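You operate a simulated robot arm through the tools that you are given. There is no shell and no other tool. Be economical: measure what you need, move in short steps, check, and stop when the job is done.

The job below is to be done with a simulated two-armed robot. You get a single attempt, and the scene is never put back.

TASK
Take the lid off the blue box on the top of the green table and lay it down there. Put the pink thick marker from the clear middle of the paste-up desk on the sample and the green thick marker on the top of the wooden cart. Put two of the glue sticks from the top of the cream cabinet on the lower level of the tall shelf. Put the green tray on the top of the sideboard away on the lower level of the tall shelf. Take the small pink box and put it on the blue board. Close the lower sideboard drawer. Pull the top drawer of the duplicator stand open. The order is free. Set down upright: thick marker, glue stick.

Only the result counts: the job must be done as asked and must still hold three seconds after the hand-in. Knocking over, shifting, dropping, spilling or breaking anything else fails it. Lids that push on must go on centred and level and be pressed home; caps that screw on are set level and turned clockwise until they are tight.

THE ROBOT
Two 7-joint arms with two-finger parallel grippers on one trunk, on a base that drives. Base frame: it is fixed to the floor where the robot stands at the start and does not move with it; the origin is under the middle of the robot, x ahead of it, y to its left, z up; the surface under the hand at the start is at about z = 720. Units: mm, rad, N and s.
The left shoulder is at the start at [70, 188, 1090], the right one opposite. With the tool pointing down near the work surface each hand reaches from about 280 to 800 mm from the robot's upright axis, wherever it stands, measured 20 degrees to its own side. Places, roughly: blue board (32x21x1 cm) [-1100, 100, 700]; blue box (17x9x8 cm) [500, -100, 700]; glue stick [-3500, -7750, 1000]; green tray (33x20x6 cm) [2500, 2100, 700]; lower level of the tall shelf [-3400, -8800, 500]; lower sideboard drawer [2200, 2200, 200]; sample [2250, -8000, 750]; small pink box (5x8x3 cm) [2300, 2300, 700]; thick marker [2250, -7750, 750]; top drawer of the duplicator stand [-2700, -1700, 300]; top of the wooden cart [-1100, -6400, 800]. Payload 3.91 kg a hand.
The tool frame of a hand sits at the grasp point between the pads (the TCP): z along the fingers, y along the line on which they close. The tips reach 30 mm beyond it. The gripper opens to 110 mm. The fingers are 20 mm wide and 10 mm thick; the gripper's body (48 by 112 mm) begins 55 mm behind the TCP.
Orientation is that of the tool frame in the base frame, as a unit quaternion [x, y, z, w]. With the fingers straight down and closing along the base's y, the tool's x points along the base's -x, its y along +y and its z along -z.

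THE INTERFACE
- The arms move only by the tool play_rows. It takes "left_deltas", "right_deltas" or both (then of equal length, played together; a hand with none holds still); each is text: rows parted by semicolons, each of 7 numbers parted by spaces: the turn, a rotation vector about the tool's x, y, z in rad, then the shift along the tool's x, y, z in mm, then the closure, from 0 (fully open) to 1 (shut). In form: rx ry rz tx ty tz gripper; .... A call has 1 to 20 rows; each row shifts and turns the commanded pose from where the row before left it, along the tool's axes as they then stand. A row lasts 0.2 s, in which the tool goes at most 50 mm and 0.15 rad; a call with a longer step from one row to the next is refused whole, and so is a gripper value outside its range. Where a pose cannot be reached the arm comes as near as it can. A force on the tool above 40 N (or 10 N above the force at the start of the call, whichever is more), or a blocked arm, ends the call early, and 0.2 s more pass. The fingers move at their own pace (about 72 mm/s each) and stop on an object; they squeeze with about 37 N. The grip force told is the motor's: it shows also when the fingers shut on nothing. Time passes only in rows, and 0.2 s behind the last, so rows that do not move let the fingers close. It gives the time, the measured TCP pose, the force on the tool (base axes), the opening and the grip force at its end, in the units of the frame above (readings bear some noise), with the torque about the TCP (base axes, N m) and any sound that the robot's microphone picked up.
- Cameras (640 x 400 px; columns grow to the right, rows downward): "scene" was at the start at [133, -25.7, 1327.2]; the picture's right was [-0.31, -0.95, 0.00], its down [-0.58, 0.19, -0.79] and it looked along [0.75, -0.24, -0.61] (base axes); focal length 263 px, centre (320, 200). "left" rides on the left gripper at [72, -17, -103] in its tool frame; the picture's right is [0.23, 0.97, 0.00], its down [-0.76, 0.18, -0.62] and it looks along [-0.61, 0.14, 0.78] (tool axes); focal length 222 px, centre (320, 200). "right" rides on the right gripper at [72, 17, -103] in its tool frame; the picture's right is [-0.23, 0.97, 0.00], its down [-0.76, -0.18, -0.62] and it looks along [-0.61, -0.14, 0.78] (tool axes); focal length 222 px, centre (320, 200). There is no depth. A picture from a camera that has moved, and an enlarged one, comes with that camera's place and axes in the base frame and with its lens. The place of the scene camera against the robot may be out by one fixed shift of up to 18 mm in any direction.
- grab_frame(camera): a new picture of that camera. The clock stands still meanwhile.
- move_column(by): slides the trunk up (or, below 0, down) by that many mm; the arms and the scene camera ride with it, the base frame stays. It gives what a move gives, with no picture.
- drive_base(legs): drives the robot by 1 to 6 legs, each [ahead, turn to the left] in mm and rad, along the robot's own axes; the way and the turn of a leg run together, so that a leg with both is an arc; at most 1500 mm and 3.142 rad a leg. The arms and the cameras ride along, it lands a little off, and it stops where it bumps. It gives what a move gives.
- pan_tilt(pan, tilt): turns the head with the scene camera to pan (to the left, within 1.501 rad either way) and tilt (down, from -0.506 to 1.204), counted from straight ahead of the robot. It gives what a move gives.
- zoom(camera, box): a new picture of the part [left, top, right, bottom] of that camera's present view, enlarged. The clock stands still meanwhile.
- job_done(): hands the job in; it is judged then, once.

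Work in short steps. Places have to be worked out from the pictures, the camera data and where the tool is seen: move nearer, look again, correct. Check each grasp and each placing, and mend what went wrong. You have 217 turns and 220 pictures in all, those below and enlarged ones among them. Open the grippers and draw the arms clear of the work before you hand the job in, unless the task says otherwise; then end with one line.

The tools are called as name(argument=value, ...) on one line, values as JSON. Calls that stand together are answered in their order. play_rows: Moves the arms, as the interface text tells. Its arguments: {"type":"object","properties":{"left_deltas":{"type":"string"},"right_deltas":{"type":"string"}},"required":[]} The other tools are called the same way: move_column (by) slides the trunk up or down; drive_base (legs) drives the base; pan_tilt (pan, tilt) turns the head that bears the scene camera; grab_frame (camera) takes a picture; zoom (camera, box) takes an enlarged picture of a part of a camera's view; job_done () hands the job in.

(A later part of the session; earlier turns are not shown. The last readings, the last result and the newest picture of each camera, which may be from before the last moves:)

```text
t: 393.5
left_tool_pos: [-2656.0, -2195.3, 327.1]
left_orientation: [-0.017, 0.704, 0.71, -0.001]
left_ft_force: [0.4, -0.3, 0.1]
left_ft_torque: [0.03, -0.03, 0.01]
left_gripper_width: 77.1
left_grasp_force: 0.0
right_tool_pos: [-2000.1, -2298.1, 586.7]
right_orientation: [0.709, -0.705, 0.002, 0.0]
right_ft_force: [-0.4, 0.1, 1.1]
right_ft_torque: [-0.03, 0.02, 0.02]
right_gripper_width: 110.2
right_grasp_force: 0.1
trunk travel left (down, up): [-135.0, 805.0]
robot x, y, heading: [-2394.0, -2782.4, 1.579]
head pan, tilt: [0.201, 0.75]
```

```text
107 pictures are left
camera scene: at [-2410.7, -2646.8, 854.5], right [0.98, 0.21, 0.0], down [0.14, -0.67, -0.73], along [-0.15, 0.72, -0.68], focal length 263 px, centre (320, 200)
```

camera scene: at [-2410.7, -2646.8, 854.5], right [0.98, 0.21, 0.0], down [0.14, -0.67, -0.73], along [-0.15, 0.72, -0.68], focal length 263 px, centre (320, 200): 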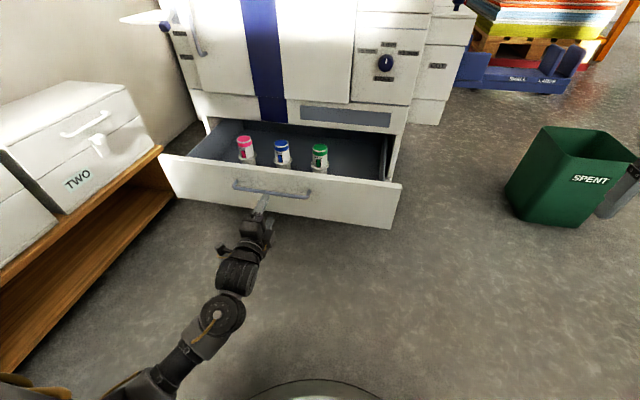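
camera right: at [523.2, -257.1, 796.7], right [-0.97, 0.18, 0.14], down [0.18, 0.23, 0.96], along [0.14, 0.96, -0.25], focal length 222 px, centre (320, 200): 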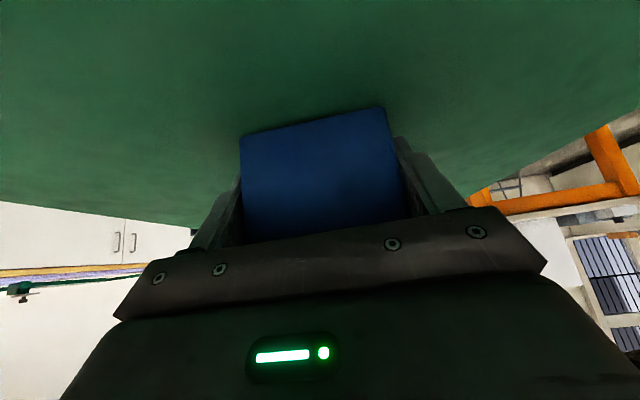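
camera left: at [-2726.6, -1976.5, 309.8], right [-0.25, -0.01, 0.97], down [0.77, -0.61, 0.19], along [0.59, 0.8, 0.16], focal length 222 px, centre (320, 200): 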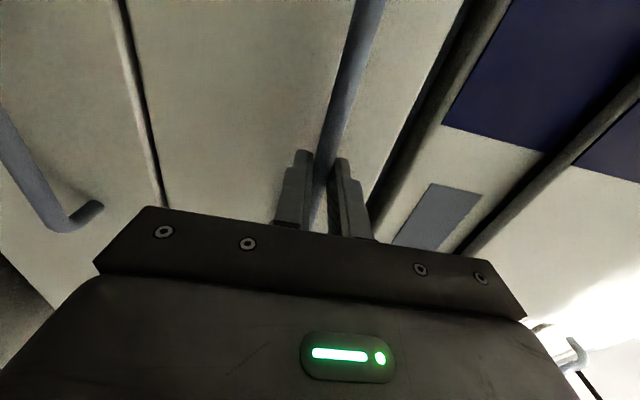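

Drawer done. I raise the trunk, then roll the left hand back and pitch the right hand forward too, readying both for carrying the tray.

move_column(by=400)

play_rows(left_deltas="0 0 -0.143 0 0 0 0;0 0 -0.143 0 0 0 0;0 0 -0.143 0 0 0 0;0 0 -0.143 0 0 0 0;0 0 -0.143 0 0 0 0;0 0 -0.143 0 0 0 0;0 0 -0.143 0 0 0 0;0 0 -0.143 0 0 0 0;0 0 -0.143 0 0 0 0;0 0 -0.143 0 0 0 0;0 0 -0.141 0 0 0 0;0 0.1 0 0 0 0 0;0 0.1 0 0 0 0 0;0 0.1 0 0 0 0 0;0 0.1 0 0 0 0 0;0 0.1 0 0 0 0 0;0 0 0 0 0 0 0", right_deltas="0 0 0 -20 0 10 0;0 0 0 -20 0 10 0;0 0 0 -20 0 10 0;0 0 0 -20 0 10 0;0 0 0 -20 0 10 0;0 -0.1 0 0 0 10 0;0 -0.1 0 0 0 10 0;0 -0.1 0 0 0 10 0;0 -0.1 0 0 0 10 0;0 -0.1 0 0 0 10 0;0 -0.1 0 0 0 10 0;0 -0.1 0 0 0 0 0;0 -0.1 0 0 0 0 0;0 -0.1 0 0 0 0 0;0 -0.1 0 0 0 0 0;0 0 0 0 0 0 0;0 0 0 0 0 0 0")

pan_tilt(pan=0, tilt=0.5)

grab_frame(camera="scene")

```text
t: 397.3
left_tool_pos: [-2654.6, -2196.1, 726.6]
left_orientation: [-0.016, 0.704, 0.71, -0.002]
left_ft_force: [0.0, 0.4, -0.4]
left_ft_torque: [0.02, -0.01, -0.04]
left_gripper_width: 77.2
left_grasp_force: 0.0
right_tool_pos: [-2001.4, -2297.9, 987.3]
right_orientation: [0.71, -0.704, 0.003, 0.001]
right_ft_force: [-0.3, -1.1, 0.1]
right_ft_torque: [-0.04, 0.01, -0.04]
right_gripper_width: 110.0
right_grasp_force: 0.0
trunk travel left (down, up): [-535.0, 405.0]
robot x, y, heading: [-2394.3, -2777.2, 1.576]
head pan, tilt: [0.201, 0.75]
```

```text
t: 400.9
left_tool_pos: [-2655.2, -2195.4, 727.2]
left_orientation: [0.618, -0.596, -0.361, -0.364]
left_ft_force: [0.6, 0.1, 0.1]
left_ft_torque: [0.01, -0.01, -0.02]
left_gripper_width: 109.9
left_grasp_force: 0.0
right_tool_pos: [-1967.3, -2219.0, 872.9]
right_orientation: [0.624, -0.619, -0.338, -0.336]
right_ft_force: [-0.3, -0.2, 1.1]
right_ft_torque: [-0.01, 0.0, -0.01]
right_gripper_width: 109.7
right_grasp_force: 0.1
right hand out of reach, approached as far as the arm can: row 2, 3, 4, 5
trunk travel left (down, up): [-535.0, 405.0]
robot x, y, heading: [-2390.1, -2777.8, 1.577]
head pan, tilt: [0.201, 0.75]
```

```text
t: 401.7
left_tool_pos: [-2656.1, -2196.1, 727.3]
left_orientation: [0.618, -0.596, -0.361, -0.365]
left_ft_force: [-0.4, -0.1, 0.3]
left_ft_torque: [-0.01, 0.0, 0.01]
left_gripper_width: 109.8
left_grasp_force: 0.0
right_tool_pos: [-1965.8, -2219.9, 873.4]
right_orientation: [0.624, -0.619, -0.338, -0.337]
right_ft_force: [-0.6, -0.3, 0.4]
right_ft_torque: [0.03, 0.0, 0.02]
right_gripper_width: 109.9
right_grasp_force: 0.1
trunk travel left (down, up): [-535.0, 405.0]
robot x, y, heading: [-2393.6, -2779.9, 1.574]
head pan, tilt: [0.0, 0.499]
```

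```text
106 pictures are left
camera scene: at [-2394.3, -2636.9, 1276.4], right [1.0, 0.01, 0.0], down [0.0, -0.48, -0.88], along [-0.01, 0.88, -0.48], focal length 263 px, centre (320, 200)
```

scene: 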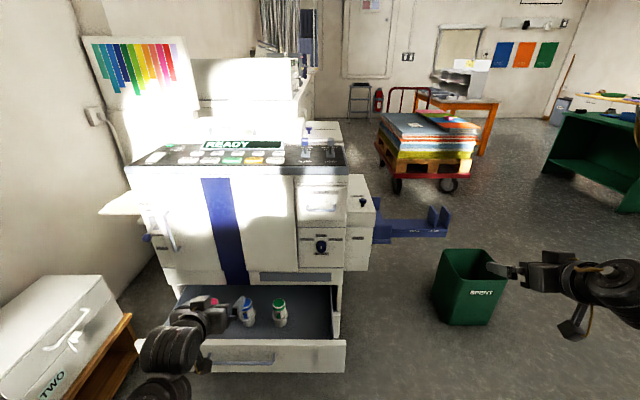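

Both hands are pitched and ready. I raise the trunk for clearance and drive back to the sideboard for the tray.

move_column(by=390)

drive_base(legs=[[0, -1.162], [1400, 0], [1400, 0], [1395, 0], [0, 1.159], [1500, 0]])

drive_base(legs=[[1500, 0], [200, 0], [0, -1.571]])

grab_frame(camera="scene")

```text
t: 405.4
left_tool_pos: [-2654.9, -2195.1, 1117.3]
left_orientation: [0.618, -0.595, -0.361, -0.366]
left_ft_force: [1.1, 0.2, 0.6]
left_ft_torque: [-0.02, 0.02, 0.05]
left_gripper_width: 110.0
left_grasp_force: 0.0
right_tool_pos: [-1966.5, -2219.8, 1262.8]
right_orientation: [0.624, -0.619, -0.337, -0.337]
right_ft_force: [0.2, -0.2, 0.1]
right_ft_torque: [0.01, 0.01, -0.04]
right_gripper_width: 110.0
right_grasp_force: 0.1
trunk travel left (down, up): [-925.0, 15.0]
robot x, y, heading: [-2393.0, -2780.3, 1.575]
head pan, tilt: [0.0, 0.499]
```

```text
t: 438.4
left_tool_pos: [1266.6, 972.2, 1117.0]
left_orientation: [0.607, -0.606, -0.355, -0.372]
left_ft_force: [0.3, -0.1, 0.5]
left_ft_torque: [0.02, -0.02, 0.02]
left_gripper_width: 109.7
left_grasp_force: 0.1
right_tool_pos: [1955.7, 923.9, 1262.6]
right_orientation: [-0.613, 0.629, 0.333, 0.343]
right_ft_force: [-0.3, 0.5, 0.2]
right_ft_torque: [-0.01, 0.0, 0.04]
right_gripper_width: 110.1
right_grasp_force: 0.1
trunk travel left (down, up): [-925.0, 15.0]
robot x, y, heading: [1509.5, 379.4, 1.543]
head pan, tilt: [0.0, 0.499]
```

```text
t: 450.8
left_tool_pos: [2139.9, 2313.9, 1117.3]
left_orientation: [-0.005, 0.858, -0.009, 0.514]
left_ft_force: [0.2, 0.9, -0.1]
left_ft_torque: [0.0, 0.0, -0.01]
left_gripper_width: 109.9
left_grasp_force: 0.1
right_tool_pos: [2098.2, 1626.7, 1263.3]
right_orientation: [0.007, 0.879, -0.005, 0.477]
right_ft_force: [-0.3, -0.7, -0.4]
right_ft_torque: [-0.02, -0.03, -0.01]
right_gripper_width: 109.9
right_grasp_force: 0.0
trunk travel left (down, up): [-925.0, 15.0]
robot x, y, heading: [1550.6, 2066.9, -0.017]
head pan, tilt: [0.0, 0.499]
```

```text
105 pictures are left
camera scene: at [1691.6, 2066.1, 1666.4], right [-0.02, -1.0, 0.0], down [-0.48, 0.01, -0.88], along [0.88, -0.02, -0.48], focal length 263 px, centre (320, 200)
```

scene: 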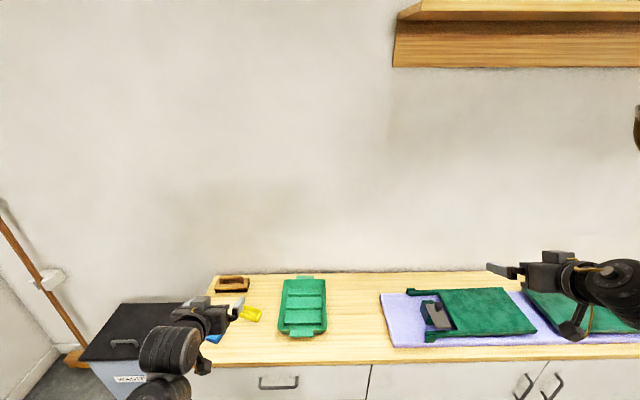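

Tray: body x ≈ 2356–2620, walls at y ≈ 2223 and 2027. I shift the robot sideways 58 mm with a small zigzag and bring both hands inward to ±100 mm.

drive_base(legs=[[0, -0.083], [-300, 0], [0, 0.2], [300, 0], [0, -0.1]])

play_rows(left_deltas="0 0 0 0 -25 10 0;0 0 0 0 -25 10 0;0 0 0 0 -25 10 0;0 0 0 0 -25 10 0;0 0 0 0 -25 10 0;0 0 0 0 -25 10 0;0 0 0 0 0 0 0;0 0 0 0 0 0 0;0 0 0 0 0 0 0;0 0 0 0 0 0 0", right_deltas="0 0 0 15 35 5 0;0 0 0 15 35 5 0;0 0 0 15 35 5 0;0 0 0 15 35 10 0;0 0 0 15 35 10 0;0 0 0 15 35 10 0;0 0 0 15 35 10 0;0 0 0 15 35 10 0;0 0 0 15 35 10 0;0 0 0 15 25 10 0")

grab_frame(camera="scene")

```text
t: 456.3
left_tool_pos: [2142.9, 2391.5, 1117.1]
left_orientation: [-0.016, 0.858, -0.004, 0.514]
left_ft_force: [-0.7, 0.7, 0.5]
left_ft_torque: [0.0, 0.02, -0.04]
left_gripper_width: 109.8
left_grasp_force: 0.1
right_tool_pos: [2117.3, 1702.9, 1263.9]
right_orientation: [-0.003, 0.878, -0.001, 0.478]
right_ft_force: [0.2, -0.1, 0.2]
right_ft_torque: [0.02, 0.01, -0.02]
right_gripper_width: 110.0
right_grasp_force: 0.1
trunk travel left (down, up): [-925.0, 15.0]
robot x, y, heading: [1556.5, 2128.9, 0.007]
head pan, tilt: [0.0, 0.499]
```

```text
t: 458.5
left_tool_pos: [2200.5, 2240.3, 1091.9]
left_orientation: [-0.016, 0.858, -0.003, 0.514]
left_ft_force: [0.2, 0.5, -0.6]
left_ft_torque: [0.05, 0.03, 0.02]
left_gripper_width: 110.2
left_grasp_force: 0.1
right_tool_pos: [2104.8, 1863.0, 1183.2]
right_orientation: [-0.002, 0.879, 0.0, 0.478]
right_ft_force: [0.4, 0.3, -0.6]
right_ft_torque: [0.03, 0.0, 0.01]
right_gripper_width: 110.3
right_grasp_force: 0.0
right hand out of reach, approached as far as the arm can: row 5, 6, 7, 8, 9, 10
trunk travel left (down, up): [-925.0, 15.0]
robot x, y, heading: [1561.1, 2129.4, 0.001]
head pan, tilt: [0.0, 0.499]
```

```text
104 pictures are left
camera scene: at [1702.0, 2130.8, 1666.4], right [0.0, -1.0, 0.0], down [-0.48, 0.0, -0.88], along [0.88, 0.0, -0.48], focal length 263 px, centre (320, 200)
```

scene: 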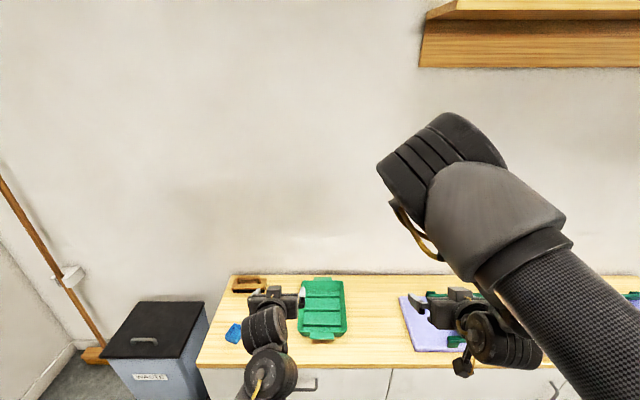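

The right arm stops at y-offset −266, so instead I shift the robot 165 mm left; the left hand then reaches across.

drive_base(legs=[[0, -0.2], [-400, 0], [0, 0.4], [400, 0], [0, -0.2]])

play_rows(left_deltas="0 0 0 0 -30 5 0;0 0 0 5 -30 5 0;0 0 0 5 -30 5 0;0 0 0 5 -30 5 0;0 0 0 5 -30 5 0;0 0 0 5 -25 5 0;0 0 0 0 0 0 0")

grab_frame(camera="scene")

```text
t: 465.8
left_tool_pos: [2208.4, 2392.3, 1091.7]
left_orientation: [-0.013, 0.859, -0.004, 0.513]
left_ft_force: [1.0, -0.1, 0.6]
left_ft_torque: [0.0, -0.02, -0.01]
left_gripper_width: 110.0
left_grasp_force: 0.0
right_tool_pos: [2111.4, 2017.7, 1182.9]
right_orientation: [0.001, 0.879, -0.002, 0.478]
right_ft_force: [1.0, 0.0, -0.5]
right_ft_torque: [0.02, -0.02, -0.02]
right_gripper_width: 109.9
right_grasp_force: 0.0
trunk travel left (down, up): [-925.0, 15.0]
robot x, y, heading: [1569.2, 2287.2, -0.009]
head pan, tilt: [0.0, 0.499]
```

```text
t: 466.6
left_tool_pos: [2227.1, 2398.6, 1043.6]
left_orientation: [0.005, 0.856, 0.081, 0.511]
left_ft_force: [-0.6, 0.4, 0.5]
left_ft_torque: [-0.01, -0.01, 0.01]
left_gripper_width: 109.9
left_grasp_force: 0.0
right_tool_pos: [2110.7, 2016.1, 1182.7]
right_orientation: [0.0, 0.879, -0.002, 0.477]
right_ft_force: [0.0, -0.7, 0.2]
right_ft_torque: [-0.03, -0.02, -0.01]
right_gripper_width: 110.0
right_grasp_force: 0.0
trunk travel left (down, up): [-925.0, 15.0]
robot x, y, heading: [1566.8, 2282.3, -0.003]
head pan, tilt: [0.0, 0.499]
stopped in row 4 (left hand): the arm was blocked; the commanded pose is now the measured one
```

```text
103 pictures are left
camera scene: at [1709.9, 2284.9, 1666.4], right [0.0, -1.0, 0.0], down [-0.48, 0.0, -0.88], along [0.88, 0.0, -0.48], focal length 263 px, centre (320, 200)
```

scene: 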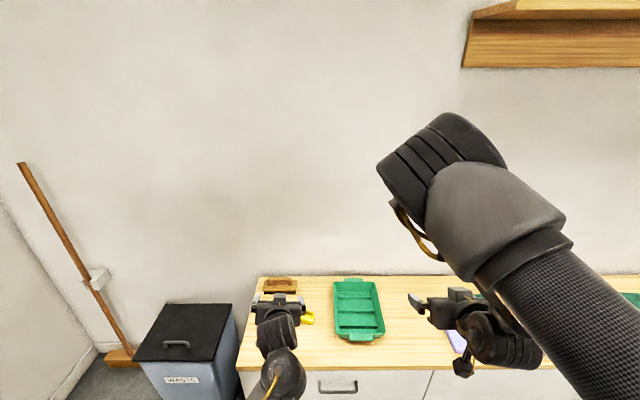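

The left elbow meets the body there. New plan: the left hand alone pinches the middle of the tray's left wall (short lever). I shift the robot back right by ~210 mm and straighten the left hand.

play_rows(left_deltas="0 0 0 0 15 0 0;0.067 0 -0.046 0 15 0 0;0.067 0 -0.046 0 10 0 0;0 0 0 0 0 0 0")

drive_base(legs=[[0, 0.25], [-430, 0], [0, -0.5], [430, 0], [0, 0.255]])

move_column(by=-230)

grab_frame(camera="scene")

```text
t: 467.6
left_tool_pos: [2223.4, 2437.6, 1048.9]
left_orientation: [0.0, 0.858, -0.002, 0.513]
left_ft_force: [0.5, -0.1, 1.2]
left_ft_torque: [0.01, -0.01, 0.01]
left_gripper_width: 110.0
left_grasp_force: 0.0
right_tool_pos: [2110.6, 2016.0, 1183.4]
right_orientation: [0.0, 0.879, -0.001, 0.477]
right_ft_force: [-0.8, 0.4, -0.1]
right_ft_torque: [0.02, 0.01, -0.02]
right_gripper_width: 109.9
right_grasp_force: 0.1
trunk travel left (down, up): [-925.0, 15.0]
robot x, y, heading: [1565.4, 2288.0, -0.0]
head pan, tilt: [0.0, 0.499]
```

```text
t: 475.6
left_tool_pos: [2226.9, 2245.2, 1049.3]
left_orientation: [-0.011, 0.859, 0.005, 0.512]
left_ft_force: [0.0, -0.1, 0.2]
left_ft_torque: [-0.01, 0.02, 0.02]
left_gripper_width: 109.9
left_grasp_force: 0.0
right_tool_pos: [2123.3, 1820.3, 1182.6]
right_orientation: [-0.012, 0.879, 0.005, 0.477]
right_ft_force: [0.4, 0.1, 0.2]
right_ft_torque: [0.02, -0.01, -0.03]
right_gripper_width: 109.8
right_grasp_force: 0.1
trunk travel left (down, up): [-925.0, 15.0]
robot x, y, heading: [1573.3, 2076.4, 0.021]
head pan, tilt: [0.0, 0.499]
```

```text
t: 478.0
left_tool_pos: [2226.1, 2244.7, 819.9]
left_orientation: [-0.011, 0.859, 0.005, 0.512]
left_ft_force: [-1.2, -0.5, 0.0]
left_ft_torque: [0.03, 0.05, -0.02]
left_gripper_width: 109.8
left_grasp_force: 0.0
right_tool_pos: [2123.4, 1820.3, 953.8]
right_orientation: [-0.011, 0.878, 0.005, 0.478]
right_ft_force: [-0.6, -0.5, -0.6]
right_ft_torque: [0.01, -0.03, 0.03]
right_gripper_width: 110.0
right_grasp_force: 0.1
trunk travel left (down, up): [-695.0, 245.0]
robot x, y, heading: [1575.5, 2076.7, 0.024]
head pan, tilt: [0.0, 0.499]
```

```text
102 pictures are left
camera scene: at [1715.9, 2079.5, 1436.5], right [0.02, -1.0, 0.0], down [-0.48, -0.01, -0.88], along [0.88, 0.02, -0.48], focal length 263 px, centre (320, 200)
```

scene: 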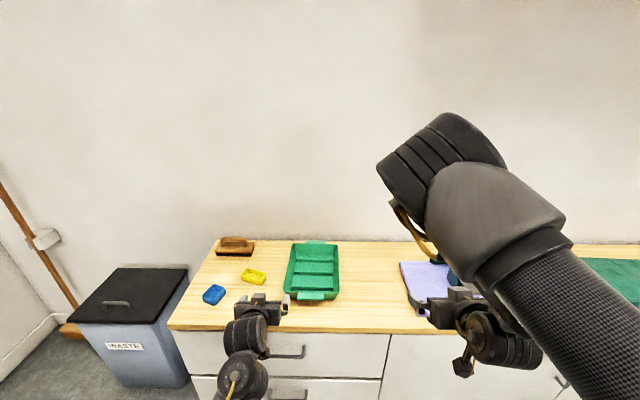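

I square the heading (which also aligns y), raise the right hand clear of the equipment, and drive forward to hover over the tray's left wall.

play_rows(right_deltas="0 0 0 -31 -15 -22 0;0 0 0 -31 -15 -22 0;0 0 0 -31 -15 -22 0;0 0 0 -31 -15 -22 0;0 0 0 0 0 0 0")

drive_base(legs=[[0, -0.026], [235, 0]])

grab_frame(camera="left")

grab_frame(camera="scene")

```text
t: 479.2
left_tool_pos: [2225.7, 2244.3, 819.6]
left_orientation: [-0.012, 0.859, 0.006, 0.512]
left_ft_force: [0.6, 0.6, 0.3]
left_ft_torque: [-0.01, 0.02, 0.01]
left_gripper_width: 110.0
left_grasp_force: 0.2
right_tool_pos: [2119.0, 1760.6, 1104.8]
right_orientation: [-0.01, 0.879, 0.005, 0.477]
right_ft_force: [-0.4, 0.3, -0.2]
right_ft_torque: [0.01, 0.02, -0.03]
right_gripper_width: 110.1
right_grasp_force: 0.0
trunk travel left (down, up): [-695.0, 245.0]
robot x, y, heading: [1576.6, 2072.1, 0.027]
head pan, tilt: [0.0, 0.499]
```

```text
t: 481.4
left_tool_pos: [2463.6, 2230.9, 818.7]
left_orientation: [-0.003, 0.858, 0.0, 0.513]
left_ft_force: [0.2, -0.3, 0.5]
left_ft_torque: [-0.01, -0.01, 0.02]
left_gripper_width: 109.9
left_grasp_force: 0.2
right_tool_pos: [2346.0, 1748.9, 1104.7]
right_orientation: [-0.001, 0.879, -0.001, 0.478]
right_ft_force: [-0.2, -0.5, 0.3]
right_ft_torque: [-0.02, 0.01, 0.01]
right_gripper_width: 109.8
right_grasp_force: 0.0
trunk travel left (down, up): [-695.0, 245.0]
robot x, y, heading: [1810.2, 2071.5, 0.002]
head pan, tilt: [0.0, 0.499]
```

```text
101 pictures are left
camera left: at [2339.0, 2213.3, 804.4], right [-0.11, 0.97, -0.2], down [-0.19, 0.18, 0.97], along [0.98, 0.15, 0.16], focal length 222 px, centre (320, 200)
```

left: 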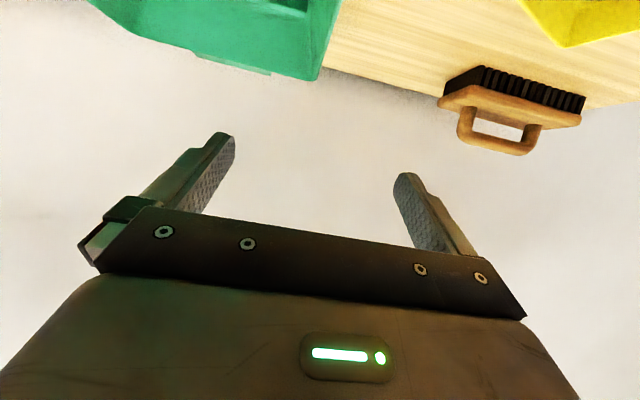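

```text
100 pictures are left
camera scene: at [1950.1, 2076.2, 1436.4], right [0.0, -1.0, 0.0], down [-0.48, 0.0, -0.88], along [0.88, 0.0, -0.48], focal length 263 px, centre (320, 200)
```

scene: 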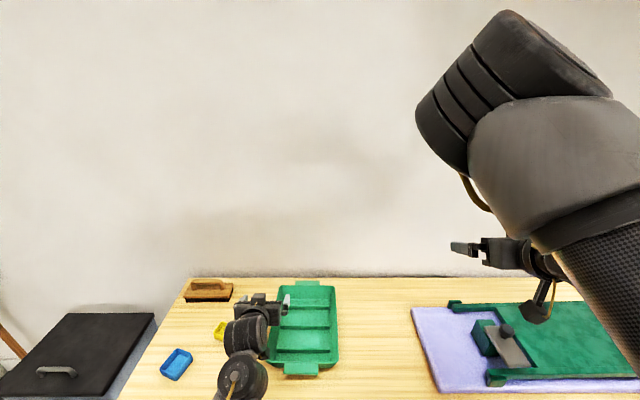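

The left rim is at y ≈ 2224 by the wrist view. I narrow the opening, shift 12 mm, and descend to straddle the wall.

play_rows(left_deltas="0 0 0 0 -6 0 0.3;0 0 0 20 -6 11 0.3;0 0 0 20 0 11 0.3;0 0 0 20 0 11 0.3;0 0 0 20 0 11 0.3;0 0 0 14 0 8 0.3;0 0 0 0 0 0 0.3")

grab_frame(camera="left")

zoom(camera="scene", box=[180, 260, 380, 385])

```text
t: 482.9
left_tool_pos: [2464.8, 2217.9, 711.1]
left_orientation: [-0.002, 0.858, -0.001, 0.513]
left_ft_force: [0.0, 0.1, -0.2]
left_ft_torque: [0.04, 0.01, -0.01]
left_gripper_width: 77.1
left_grasp_force: 0.1
right_tool_pos: [2347.9, 1747.2, 1104.6]
right_orientation: [0.0, 0.879, -0.001, 0.477]
right_ft_force: [-0.2, 0.6, -0.7]
right_ft_torque: [0.01, 0.01, 0.01]
right_gripper_width: 109.9
right_grasp_force: 0.1
trunk travel left (down, up): [-695.0, 245.0]
robot x, y, heading: [1807.8, 2078.5, 0.003]
head pan, tilt: [0.0, 0.499]
```

```text
99 pictures are left
camera left: at [2340.2, 2201.0, 697.4], right [-0.11, 0.97, -0.2], down [-0.19, 0.18, 0.97], along [0.98, 0.15, 0.16], focal length 222 px, centre (320, 200)
```

left: 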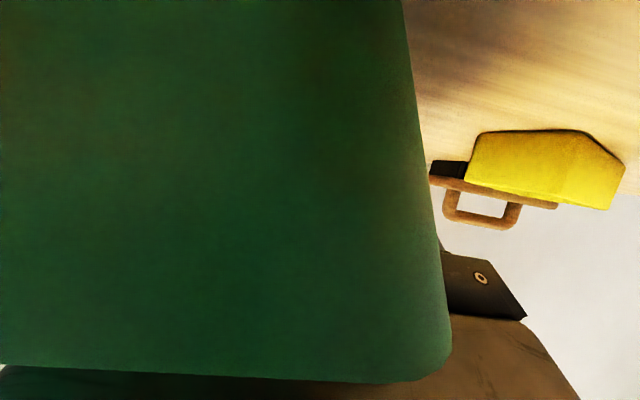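

```text
3.20 times, centred on (280, 322) of scene
camera zoom: at [1950.0, 2076.2, 1436.4], right [0.0, -1.0, 0.0], down [-0.48, 0.0, -0.88], along [0.88, 0.0, -0.48], focal length 842 px, centre (448, -192)
```

zoom: 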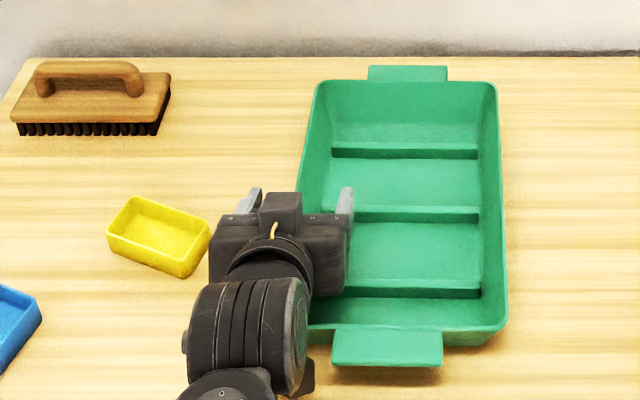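

The fingers straddle the left wall mid-length. I close on it.

play_rows(left_deltas="0 0 0 0 0 0 0.5;0 0 0 0 0 0 0.7;0 0 0 0 0 0 0.9;0 0 0 0 0 0 1;0 0 0 0 0 0 1;0 0 0 0 0 0 1")

move_column(by=30)

zoom(camera="scene", box=[180, 230, 420, 380])

```text
t: 484.4
left_tool_pos: [2464.1, 2218.1, 712.7]
left_orientation: [-0.002, 0.858, -0.001, 0.514]
left_ft_force: [-2.9, 0.2, 5.6]
left_ft_torque: [-1.06, 0.13, -0.47]
left_gripper_width: 10.1
left_grasp_force: 36.6
right_tool_pos: [2344.7, 1748.0, 1105.2]
right_orientation: [0.0, 0.879, -0.001, 0.477]
right_ft_force: [0.2, -0.2, -0.9]
right_ft_torque: [-0.03, -0.03, -0.03]
right_gripper_width: 110.0
right_grasp_force: 0.1
trunk travel left (down, up): [-695.0, 245.0]
robot x, y, heading: [1808.2, 2076.9, 0.005]
head pan, tilt: [0.0, 0.499]
```

```text
t: 485.1
left_tool_pos: [2463.5, 2219.1, 742.7]
left_orientation: [-0.002, 0.858, 0.0, 0.513]
left_ft_force: [-2.3, 0.9, 4.9]
left_ft_torque: [-0.94, -0.27, -0.28]
left_gripper_width: 5.7
left_grasp_force: 37.2
right_tool_pos: [2345.4, 1748.0, 1134.9]
right_orientation: [-0.001, 0.879, -0.001, 0.476]
right_ft_force: [0.4, 0.5, 0.2]
right_ft_torque: [-0.02, 0.02, 0.0]
right_gripper_width: 109.7
right_grasp_force: 0.1
trunk travel left (down, up): [-725.0, 215.0]
robot x, y, heading: [1807.7, 2077.6, 0.001]
head pan, tilt: [0.0, 0.499]
```

```text
2.67 times, centred on (300, 305) of scene
camera zoom: at [1949.0, 2076.4, 1466.6], right [0.0, -1.0, 0.0], down [-0.48, 0.0, -0.88], along [0.88, 0.0, -0.48], focal length 702 px, centre (373, -80)
```

zoom: 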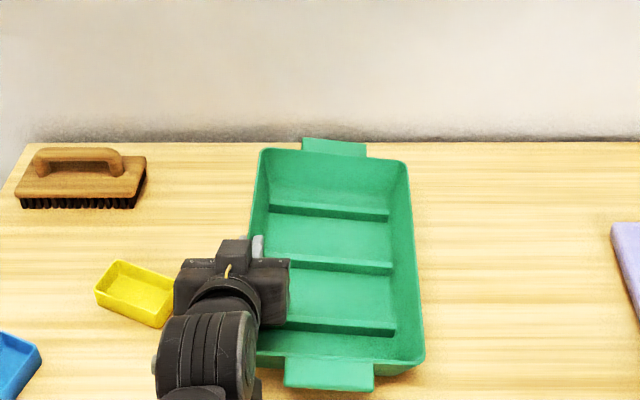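

The grip width dropped to 5.7 mm; I check from the right camera whether the tray rises.

grab_frame(camera="right")

grab_frame(camera="left")

```text
96 pictures are left
camera right: at [2218.9, 1765.0, 1129.7], right [0.12, 0.97, 0.19], down [-0.11, -0.18, 0.98], along [0.99, -0.14, 0.08], focal length 222 px, centre (320, 200)
```

right: 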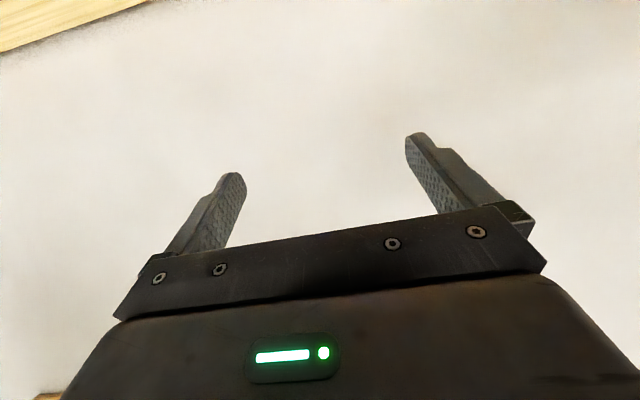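

```text
95 pictures are left
camera left: at [2339.9, 2201.4, 728.2], right [-0.11, 0.97, -0.2], down [-0.19, 0.18, 0.97], along [0.98, 0.15, 0.16], focal length 222 px, centre (320, 200)
```

left: 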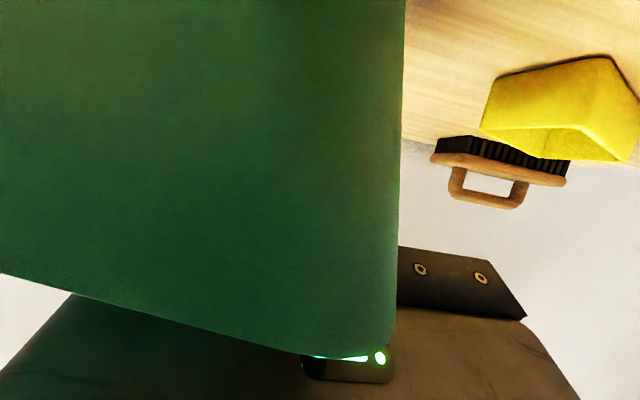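

The left side is lifted with the right edge still resting. I raise further to see if the grip carries the whole tray.

move_column(by=50)

grab_frame(camera="left")

zoom(camera="scene", box=[180, 230, 420, 380])

```text
t: 486.0
left_tool_pos: [2465.6, 2218.7, 790.6]
left_orientation: [-0.002, 0.859, 0.0, 0.511]
left_ft_force: [-0.4, -0.7, -1.9]
left_ft_torque: [0.18, 0.05, -0.03]
left_gripper_width: 3.4
left_grasp_force: 36.7
right_tool_pos: [2347.2, 1748.1, 1183.7]
right_orientation: [-0.001, 0.879, 0.0, 0.478]
right_ft_force: [0.3, -0.8, 0.0]
right_ft_torque: [0.02, 0.01, 0.01]
right_gripper_width: 110.2
right_grasp_force: 0.0
trunk travel left (down, up): [-775.0, 165.0]
robot x, y, heading: [1808.3, 2075.2, -0.001]
head pan, tilt: [0.0, 0.499]
```

```text
94 pictures are left
camera left: at [2340.4, 2201.2, 777.0], right [-0.11, 0.97, -0.2], down [-0.19, 0.18, 0.97], along [0.98, 0.15, 0.16], focal length 222 px, centre (320, 200)
```

left: 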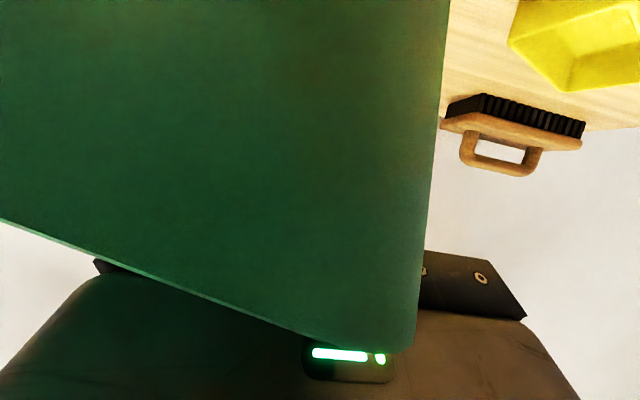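

```text
2.67 times, centred on (300, 305) of scene
camera zoom: at [1950.8, 2076.1, 1516.3], right [0.0, -1.0, 0.0], down [-0.48, 0.0, -0.88], along [0.88, 0.0, -0.48], focal length 702 px, centre (373, -80)
```

zoom: 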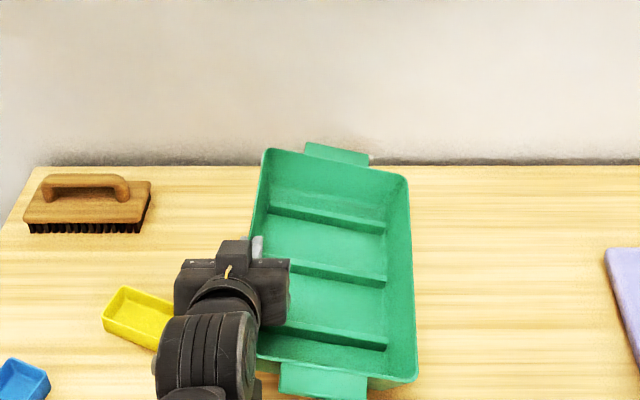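

The wall is now flush in the pads (3.4 mm), tilt ≈ 18°. I raise 60 mm more to confirm it hangs free.

move_column(by=70)

grab_frame(camera="left")

grab_frame(camera="scene")

```text
t: 487.1
left_tool_pos: [2465.8, 2218.2, 861.6]
left_orientation: [-0.002, 0.859, 0.0, 0.512]
left_ft_force: [0.4, -0.3, -1.7]
left_ft_torque: [0.12, 0.06, -0.05]
left_gripper_width: 3.6
left_grasp_force: 37.1
right_tool_pos: [2346.7, 1747.5, 1253.8]
right_orientation: [-0.001, 0.879, 0.0, 0.476]
right_ft_force: [0.8, 0.1, 0.5]
right_ft_torque: [0.0, -0.02, 0.0]
right_gripper_width: 110.0
right_grasp_force: 0.1
trunk travel left (down, up): [-845.0, 95.0]
robot x, y, heading: [1810.2, 2074.9, 0.002]
head pan, tilt: [0.0, 0.499]
```

```text
92 pictures are left
camera left: at [2340.4, 2201.0, 847.3], right [-0.11, 0.97, -0.2], down [-0.19, 0.18, 0.97], along [0.98, 0.15, 0.16], focal length 222 px, centre (320, 200)
```

left: 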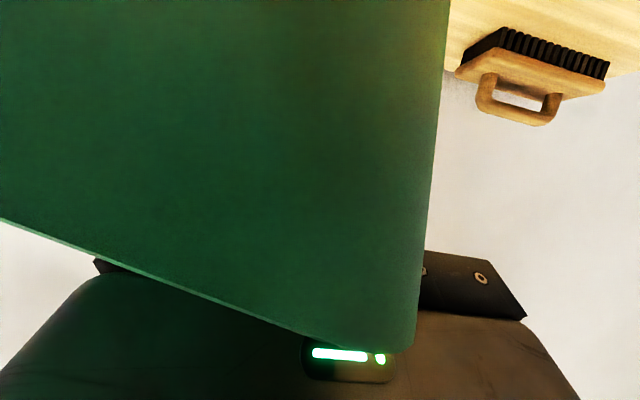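

```text
91 pictures are left
camera scene: at [1950.5, 2076.2, 1586.3], right [0.0, -1.0, 0.0], down [-0.48, 0.0, -0.88], along [0.88, 0.0, -0.48], focal length 263 px, centre (320, 200)
```

scene: 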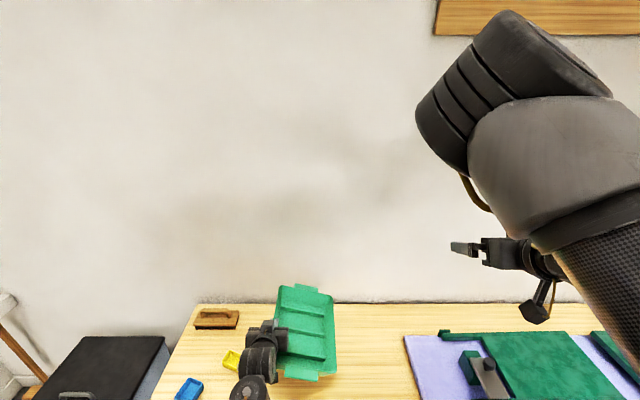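

The tray hangs free at 18° tilt, light (~0.2 kg). I level it by rolling the hand, raise the trunk, back out and start the long drive south.

play_rows(left_deltas="0.049 0 -0.091 0 0 0 1;0.049 0 -0.091 0 0 0 1;0.049 0 -0.091 0 0 0 1;0 0 0 0 0 0 1")

move_column(by=90)

drive_base(legs=[[-320, 0], [0, -1.663], [1500, 0], [1500, 0], [1500, 0], [1500, 0]])

grab_frame(camera="scene")

```text
t: 488.1
left_tool_pos: [2465.3, 2218.5, 862.2]
left_orientation: [-0.081, 0.848, -0.134, 0.506]
left_ft_force: [-0.1, 0.2, -2.7]
left_ft_torque: [0.17, 0.03, -0.01]
left_gripper_width: 3.4
left_grasp_force: 36.7
right_tool_pos: [2346.7, 1748.2, 1253.5]
right_orientation: [-0.002, 0.879, 0.001, 0.477]
right_ft_force: [-0.6, -0.8, 0.3]
right_ft_torque: [0.0, -0.01, 0.0]
right_gripper_width: 110.0
right_grasp_force: 0.0
trunk travel left (down, up): [-845.0, 95.0]
robot x, y, heading: [1808.6, 2071.9, 0.002]
head pan, tilt: [0.0, 0.499]
```

```text
t: 489.4
left_tool_pos: [2465.0, 2217.5, 952.3]
left_orientation: [-0.08, 0.848, -0.134, 0.507]
left_ft_force: [0.9, 0.4, -1.9]
left_ft_torque: [0.2, 0.06, 0.0]
left_gripper_width: 3.4
left_grasp_force: 37.2
right_tool_pos: [2344.8, 1747.9, 1344.1]
right_orientation: [-0.001, 0.879, 0.001, 0.477]
right_ft_force: [0.0, 1.0, 0.0]
right_ft_torque: [0.02, -0.01, -0.01]
right_gripper_width: 110.0
right_grasp_force: 0.1
trunk travel left (down, up): [-935.0, 5.0]
robot x, y, heading: [1811.2, 2076.7, 0.001]
head pan, tilt: [0.0, 0.499]
```

```text
t: 523.4
left_tool_pos: [1090.1, -4539.8, 952.0]
left_orientation: [0.578, 0.625, -0.466, 0.239]
left_ft_force: [0.7, 0.9, -1.6]
left_ft_torque: [0.01, -0.25, -0.01]
left_gripper_width: 3.8
left_grasp_force: 37.5
right_tool_pos: [636.0, -4369.7, 1344.9]
right_orientation: [0.655, 0.587, -0.355, 0.318]
right_ft_force: [0.7, -0.1, -0.4]
right_ft_torque: [0.02, -0.01, 0.0]
right_gripper_width: 110.1
right_grasp_force: 0.1
trunk travel left (down, up): [-935.0, 5.0]
robot x, y, heading: [1023.0, -3873.1, -1.688]
head pan, tilt: [0.0, 0.499]
```

```text
90 pictures are left
camera scene: at [1006.7, -4011.3, 1676.5], right [-0.99, 0.11, 0.0], down [0.05, 0.48, -0.88], along [-0.1, -0.87, -0.48], focal length 263 px, centre (320, 200)
```

scene: 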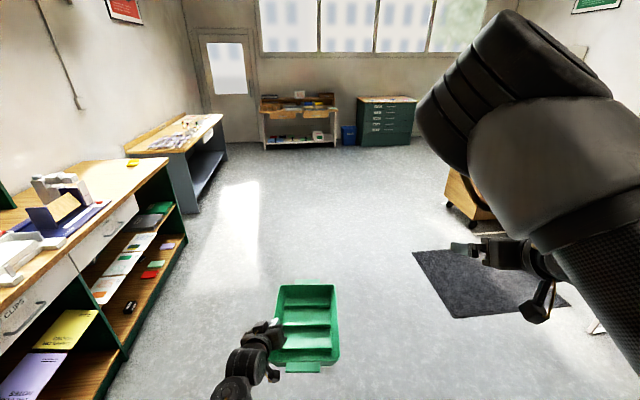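

Clear floor; the cart is at the right, the paste-up desk at the left. I go on to about (0, −7700), then west, and look at the tall shelf.

drive_base(legs=[[0, -0.144], [1320, 0], [1320, 0], [1320, 0], [0, -1.31], [1300, 0]])

pan_tilt(pan=0.2, tilt=0.4)

grab_frame(camera="scene")

```text
t: 552.6
left_tool_pos: [-1889.3, -7916.3, 952.1]
left_orientation: [0.846, 0.093, -0.51, -0.125]
left_ft_force: [0.0, -0.2, -2.4]
left_ft_torque: [-0.23, -0.08, -0.01]
left_gripper_width: 3.7
left_grasp_force: 36.6
right_tool_pos: [-1786.8, -7445.5, 1344.5]
right_orientation: [0.879, 0.014, -0.477, 0.007]
right_ft_force: [0.0, 0.3, -0.1]
right_ft_torque: [-0.01, 0.04, -0.03]
right_gripper_width: 110.1
right_grasp_force: 0.0
trunk travel left (down, up): [-935.0, 5.0]
robot x, y, heading: [-1237.3, -7752.5, -3.11]
head pan, tilt: [0.0, 0.499]
```

```text
t: 553.3
left_tool_pos: [-1890.7, -7918.8, 951.8]
left_orientation: [0.847, 0.093, -0.508, -0.127]
left_ft_force: [-0.4, -0.3, -2.9]
left_ft_torque: [-0.23, -0.07, 0.03]
left_gripper_width: 3.4
left_grasp_force: 36.8
right_tool_pos: [-1786.2, -7445.0, 1343.9]
right_orientation: [0.879, 0.014, -0.477, 0.007]
right_ft_force: [0.6, 1.0, -0.7]
right_ft_torque: [0.0, -0.01, -0.04]
right_gripper_width: 109.9
right_grasp_force: 0.0
trunk travel left (down, up): [-935.0, 5.0]
robot x, y, heading: [-1240.6, -7755.0, -3.103]
head pan, tilt: [0.201, 0.4]
```

```text
89 pictures are left
camera scene: at [-1379.4, -7777.0, 1685.5], right [-0.23, 0.97, 0.0], down [0.38, 0.09, -0.92], along [-0.9, -0.21, -0.39], focal length 263 px, centre (320, 200)
```

scene: 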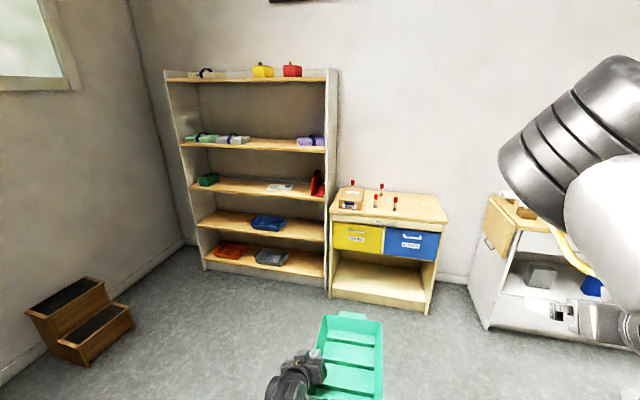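

The tall shelf faces +x; the z ≈ 511 level has free room right of the blue tray (y ≈ −8560…−8190). I raise the right hand 200 mm more and drive to line up with that gap.

play_rows(right_deltas="0 0 0 -31 -5 -22 0;0 0 0 -31 -5 -22 0;0 0 0 -31 -5 -22 0;0 0 0 -31 -5 -22 0;0 0 0 -31 -5 -22 0;0 0 0 0 0 0 0")

drive_base(legs=[[0, 0.518], [1013, 0], [0, -0.556], [200, 0]])

pan_tilt(pan=0.0, tilt=0.6)

grab_frame(camera="scene")

```text
t: 554.0
left_tool_pos: [-1891.3, -7918.5, 950.3]
left_orientation: [0.847, 0.094, -0.508, -0.124]
left_ft_force: [0.1, 0.2, -2.5]
left_ft_torque: [-0.2, -0.1, -0.02]
left_gripper_width: 3.7
left_grasp_force: 36.5
right_tool_pos: [-1772.5, -7417.6, 1330.3]
right_orientation: [0.926, -0.005, -0.377, 0.006]
right_ft_force: [0.4, -0.2, -0.8]
right_ft_torque: [-0.03, -0.03, 0.02]
right_gripper_width: 110.1
right_grasp_force: 0.1
trunk travel left (down, up): [-935.0, 5.0]
robot x, y, heading: [-1235.1, -7754.5, -3.104]
head pan, tilt: [0.201, 0.4]
stopped in row 3 (right hand): the arm was blocked; the commanded pose is now the measured one
```

```text
t: 563.6
left_tool_pos: [-2963.3, -8446.7, 953.5]
left_orientation: [0.847, 0.085, -0.508, -0.13]
left_ft_force: [-0.4, -0.5, -2.7]
left_ft_torque: [-0.19, -0.08, -0.02]
left_gripper_width: 3.9
left_grasp_force: 36.3
right_tool_pos: [-2832.5, -7950.5, 1334.3]
right_orientation: [0.925, -0.015, -0.381, 0.001]
right_ft_force: [0.1, -0.4, 0.0]
right_ft_torque: [0.0, 0.01, 0.0]
right_gripper_width: 110.0
right_grasp_force: 0.0
trunk travel left (down, up): [-935.0, 5.0]
robot x, y, heading: [-2314.4, -8300.0, -3.128]
head pan, tilt: [0.201, 0.4]
```

```text
t: 564.3
left_tool_pos: [-2966.4, -8447.1, 951.5]
left_orientation: [0.848, 0.085, -0.506, -0.131]
left_ft_force: [-1.0, 0.2, -2.8]
left_ft_torque: [-0.23, -0.09, 0.04]
left_gripper_width: 3.7
left_grasp_force: 37.3
right_tool_pos: [-2836.0, -7949.5, 1331.9]
right_orientation: [0.925, -0.015, -0.379, 0.002]
right_ft_force: [0.6, 0.4, -0.4]
right_ft_torque: [-0.01, -0.02, -0.05]
right_gripper_width: 110.0
right_grasp_force: 0.0
trunk travel left (down, up): [-935.0, 5.0]
robot x, y, heading: [-2309.4, -8296.5, -3.134]
head pan, tilt: [0.0, 0.6]
```

```text
88 pictures are left
camera scene: at [-2450.3, -8299.2, 1667.3], right [-0.01, 1.0, 0.0], down [0.57, 0.01, -0.82], along [-0.82, -0.01, -0.57], focal length 263 px, centre (320, 200)
```

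scene: 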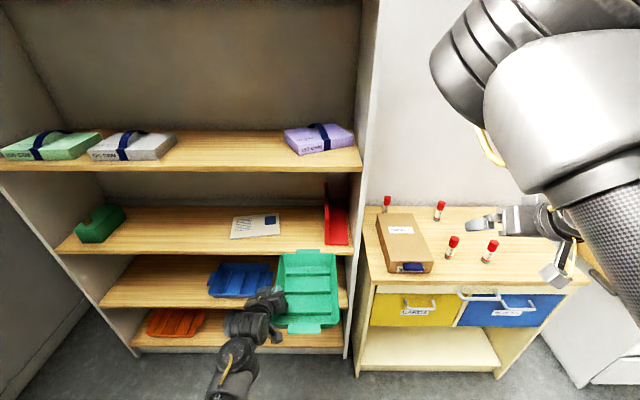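

The right hand can't go higher, so I lower the left arm itself by 150 mm (keeping the right hand high), then lower the trunk 200.

play_rows(left_deltas="0 0 0 31.3 11.6 17 1;0 0 0 31.3 11.6 17 1;0 0 0 31.3 11.6 17 1;0 0 0 31.3 11.6 17 1;0 0 0 0 0 0 1")

move_column(by=-195)

grab_frame(camera="scene")

grab_frame(camera="left")

```text
t: 565.5
left_tool_pos: [-2966.7, -8448.6, 802.3]
left_orientation: [0.848, 0.085, -0.507, -0.131]
left_ft_force: [0.0, -0.5, -2.2]
left_ft_torque: [-0.17, -0.06, 0.0]
left_gripper_width: 3.9
left_grasp_force: 37.1
right_tool_pos: [-2835.2, -7949.6, 1331.5]
right_orientation: [0.925, -0.017, -0.379, 0.0]
right_ft_force: [-0.1, -0.7, -0.3]
right_ft_torque: [0.01, -0.01, 0.01]
right_gripper_width: 110.2
right_grasp_force: 0.2
trunk travel left (down, up): [-935.0, 5.0]
robot x, y, heading: [-2309.8, -8296.4, -3.134]
head pan, tilt: [0.0, 0.6]
```

```text
t: 567.6
left_tool_pos: [-2965.4, -8446.9, 608.3]
left_orientation: [0.848, 0.085, -0.506, -0.131]
left_ft_force: [-0.2, 0.4, -1.9]
left_ft_torque: [-0.2, -0.06, 0.0]
left_gripper_width: 3.7
left_grasp_force: 37.4
right_tool_pos: [-2836.2, -7949.1, 1137.0]
right_orientation: [0.925, -0.016, -0.378, 0.001]
right_ft_force: [-0.6, 0.4, -0.5]
right_ft_torque: [0.0, 0.04, -0.03]
right_gripper_width: 109.8
right_grasp_force: 0.0
trunk travel left (down, up): [-740.0, 200.0]
robot x, y, heading: [-2310.4, -8296.1, -3.136]
head pan, tilt: [0.0, 0.6]
```

```text
87 pictures are left
camera scene: at [-2449.3, -8299.2, 1472.4], right [-0.01, 1.0, 0.0], down [0.57, 0.01, -0.82], along [-0.82, -0.01, -0.57], focal length 263 px, centre (320, 200)
```

scene: 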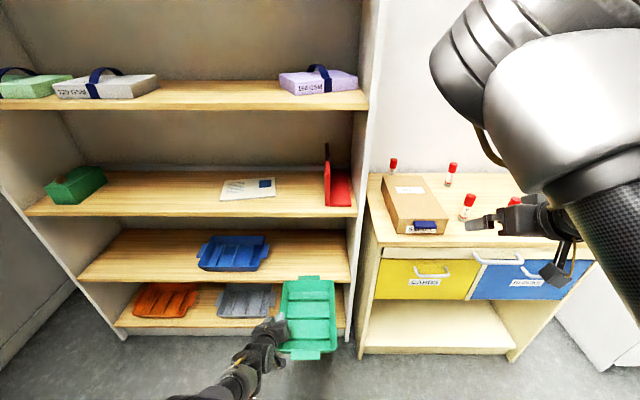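

```text
86 pictures are left
camera left: at [-2840.5, -8425.0, 598.6], right [0.12, -0.86, -0.49], down [0.19, -0.46, 0.86], along [-0.97, -0.2, 0.11], focal length 222 px, centre (320, 200)
```

left: 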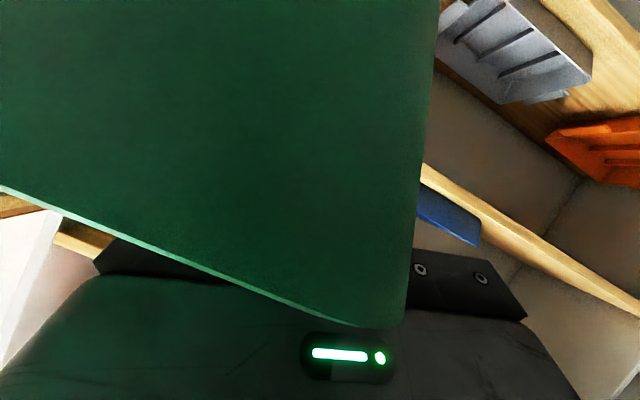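

The tray is level at z ≈ 557 over a shelf edge at ≈ 490, with free room on both sides. I drive it in 425 mm.

drive_base(legs=[[250, 0], [180, 0]])

grab_frame(camera="scene")

```text
t: 570.5
left_tool_pos: [-3370.3, -8448.3, 595.0]
left_orientation: [0.855, 0.082, -0.495, -0.131]
left_ft_force: [9.1, 0.4, -0.6]
left_ft_torque: [0.11, 0.38, -1.37]
left_gripper_width: 3.7
left_grasp_force: 36.2
right_tool_pos: [-3250.3, -7951.6, 1136.4]
right_orientation: [0.925, -0.018, -0.379, 0.0]
right_ft_force: [-0.2, -0.3, 0.0]
right_ft_torque: [-0.03, 0.01, 0.01]
right_gripper_width: 110.2
right_grasp_force: 0.0
trunk travel left (down, up): [-740.0, 200.0]
robot x, y, heading: [-2731.2, -8303.4, -3.137]
head pan, tilt: [0.0, 0.6]
stopped in leg 2: the force on the tool passed its limit at 95 N (the readings are from after the stop); the commanded pose is now the measured one
```

```text
85 pictures are left
camera scene: at [-2864.7, -8302.7, 1472.3], right [-0.01, 1.0, 0.0], down [0.57, 0.01, -0.82], along [-0.82, -0.01, -0.57], focal length 263 px, centre (320, 200)
```

scene: 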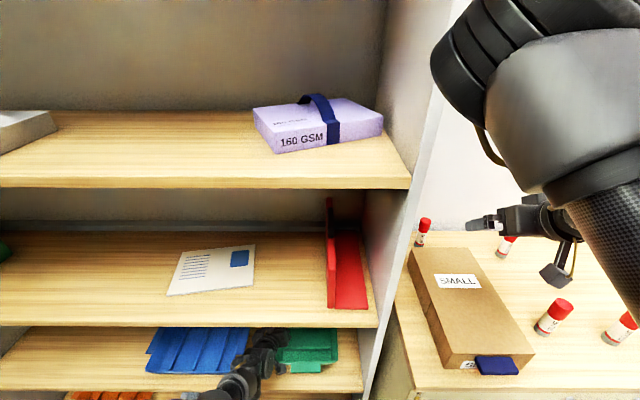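

The tray's far end touched the shelf's back. I ease back 15 mm and lower slowly until it rests.

drive_base(legs=[[-16, 0]])

move_column(by=-38)

zoom(camera="scene", box=[100, 290, 420, 400])

```text
t: 571.3
left_tool_pos: [-3356.5, -8449.7, 594.9]
left_orientation: [0.855, 0.083, -0.495, -0.13]
left_ft_force: [-0.8, 0.4, -1.9]
left_ft_torque: [-0.22, -0.02, -0.01]
left_gripper_width: 3.5
left_grasp_force: 36.9
right_tool_pos: [-3235.6, -7950.6, 1134.1]
right_orientation: [0.926, -0.018, -0.377, 0.001]
right_ft_force: [-1.0, 0.4, -0.4]
right_ft_torque: [-0.01, 0.01, 0.02]
right_gripper_width: 110.0
right_grasp_force: 0.2
trunk travel left (down, up): [-740.0, 200.0]
robot x, y, heading: [-2708.5, -8300.2, -3.134]
head pan, tilt: [0.0, 0.6]
```

```text
t: 572.2
left_tool_pos: [-3365.0, -8447.9, 568.7]
left_orientation: [0.848, 0.083, -0.506, -0.133]
left_ft_force: [1.4, 1.4, 17.6]
left_ft_torque: [0.17, -2.09, 0.06]
left_gripper_width: 3.3
left_grasp_force: 37.2
right_tool_pos: [-3232.7, -7951.2, 1099.2]
right_orientation: [0.925, -0.018, -0.379, 0.0]
right_ft_force: [-0.3, 0.1, 0.1]
right_ft_torque: [0.0, 0.01, 0.01]
right_gripper_width: 110.1
right_grasp_force: 0.0
trunk travel left (down, up): [-702.0, 238.0]
robot x, y, heading: [-2711.1, -8299.5, -3.13]
head pan, tilt: [0.0, 0.6]
stopped: the force on the tool passed its limit at 44 N (the readings are from after the stop); the commanded pose is now the measured one
```

```text
2.00 times, centred on (260, 345) of scene
camera zoom: at [-2847.1, -8302.1, 1434.9], right [-0.01, 1.0, 0.0], down [0.56, 0.0, -0.83], along [-0.83, -0.01, -0.56], focal length 527 px, centre (440, -90)
```

zoom: 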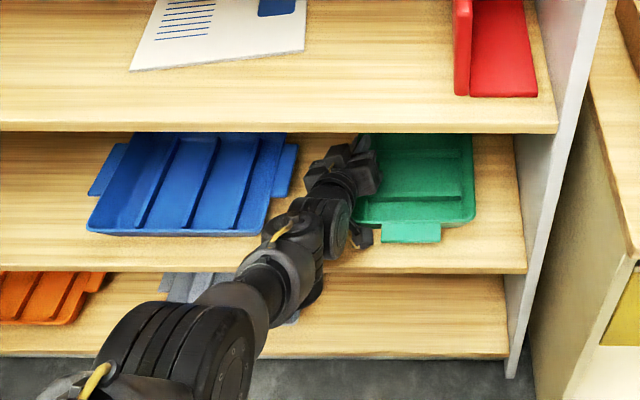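

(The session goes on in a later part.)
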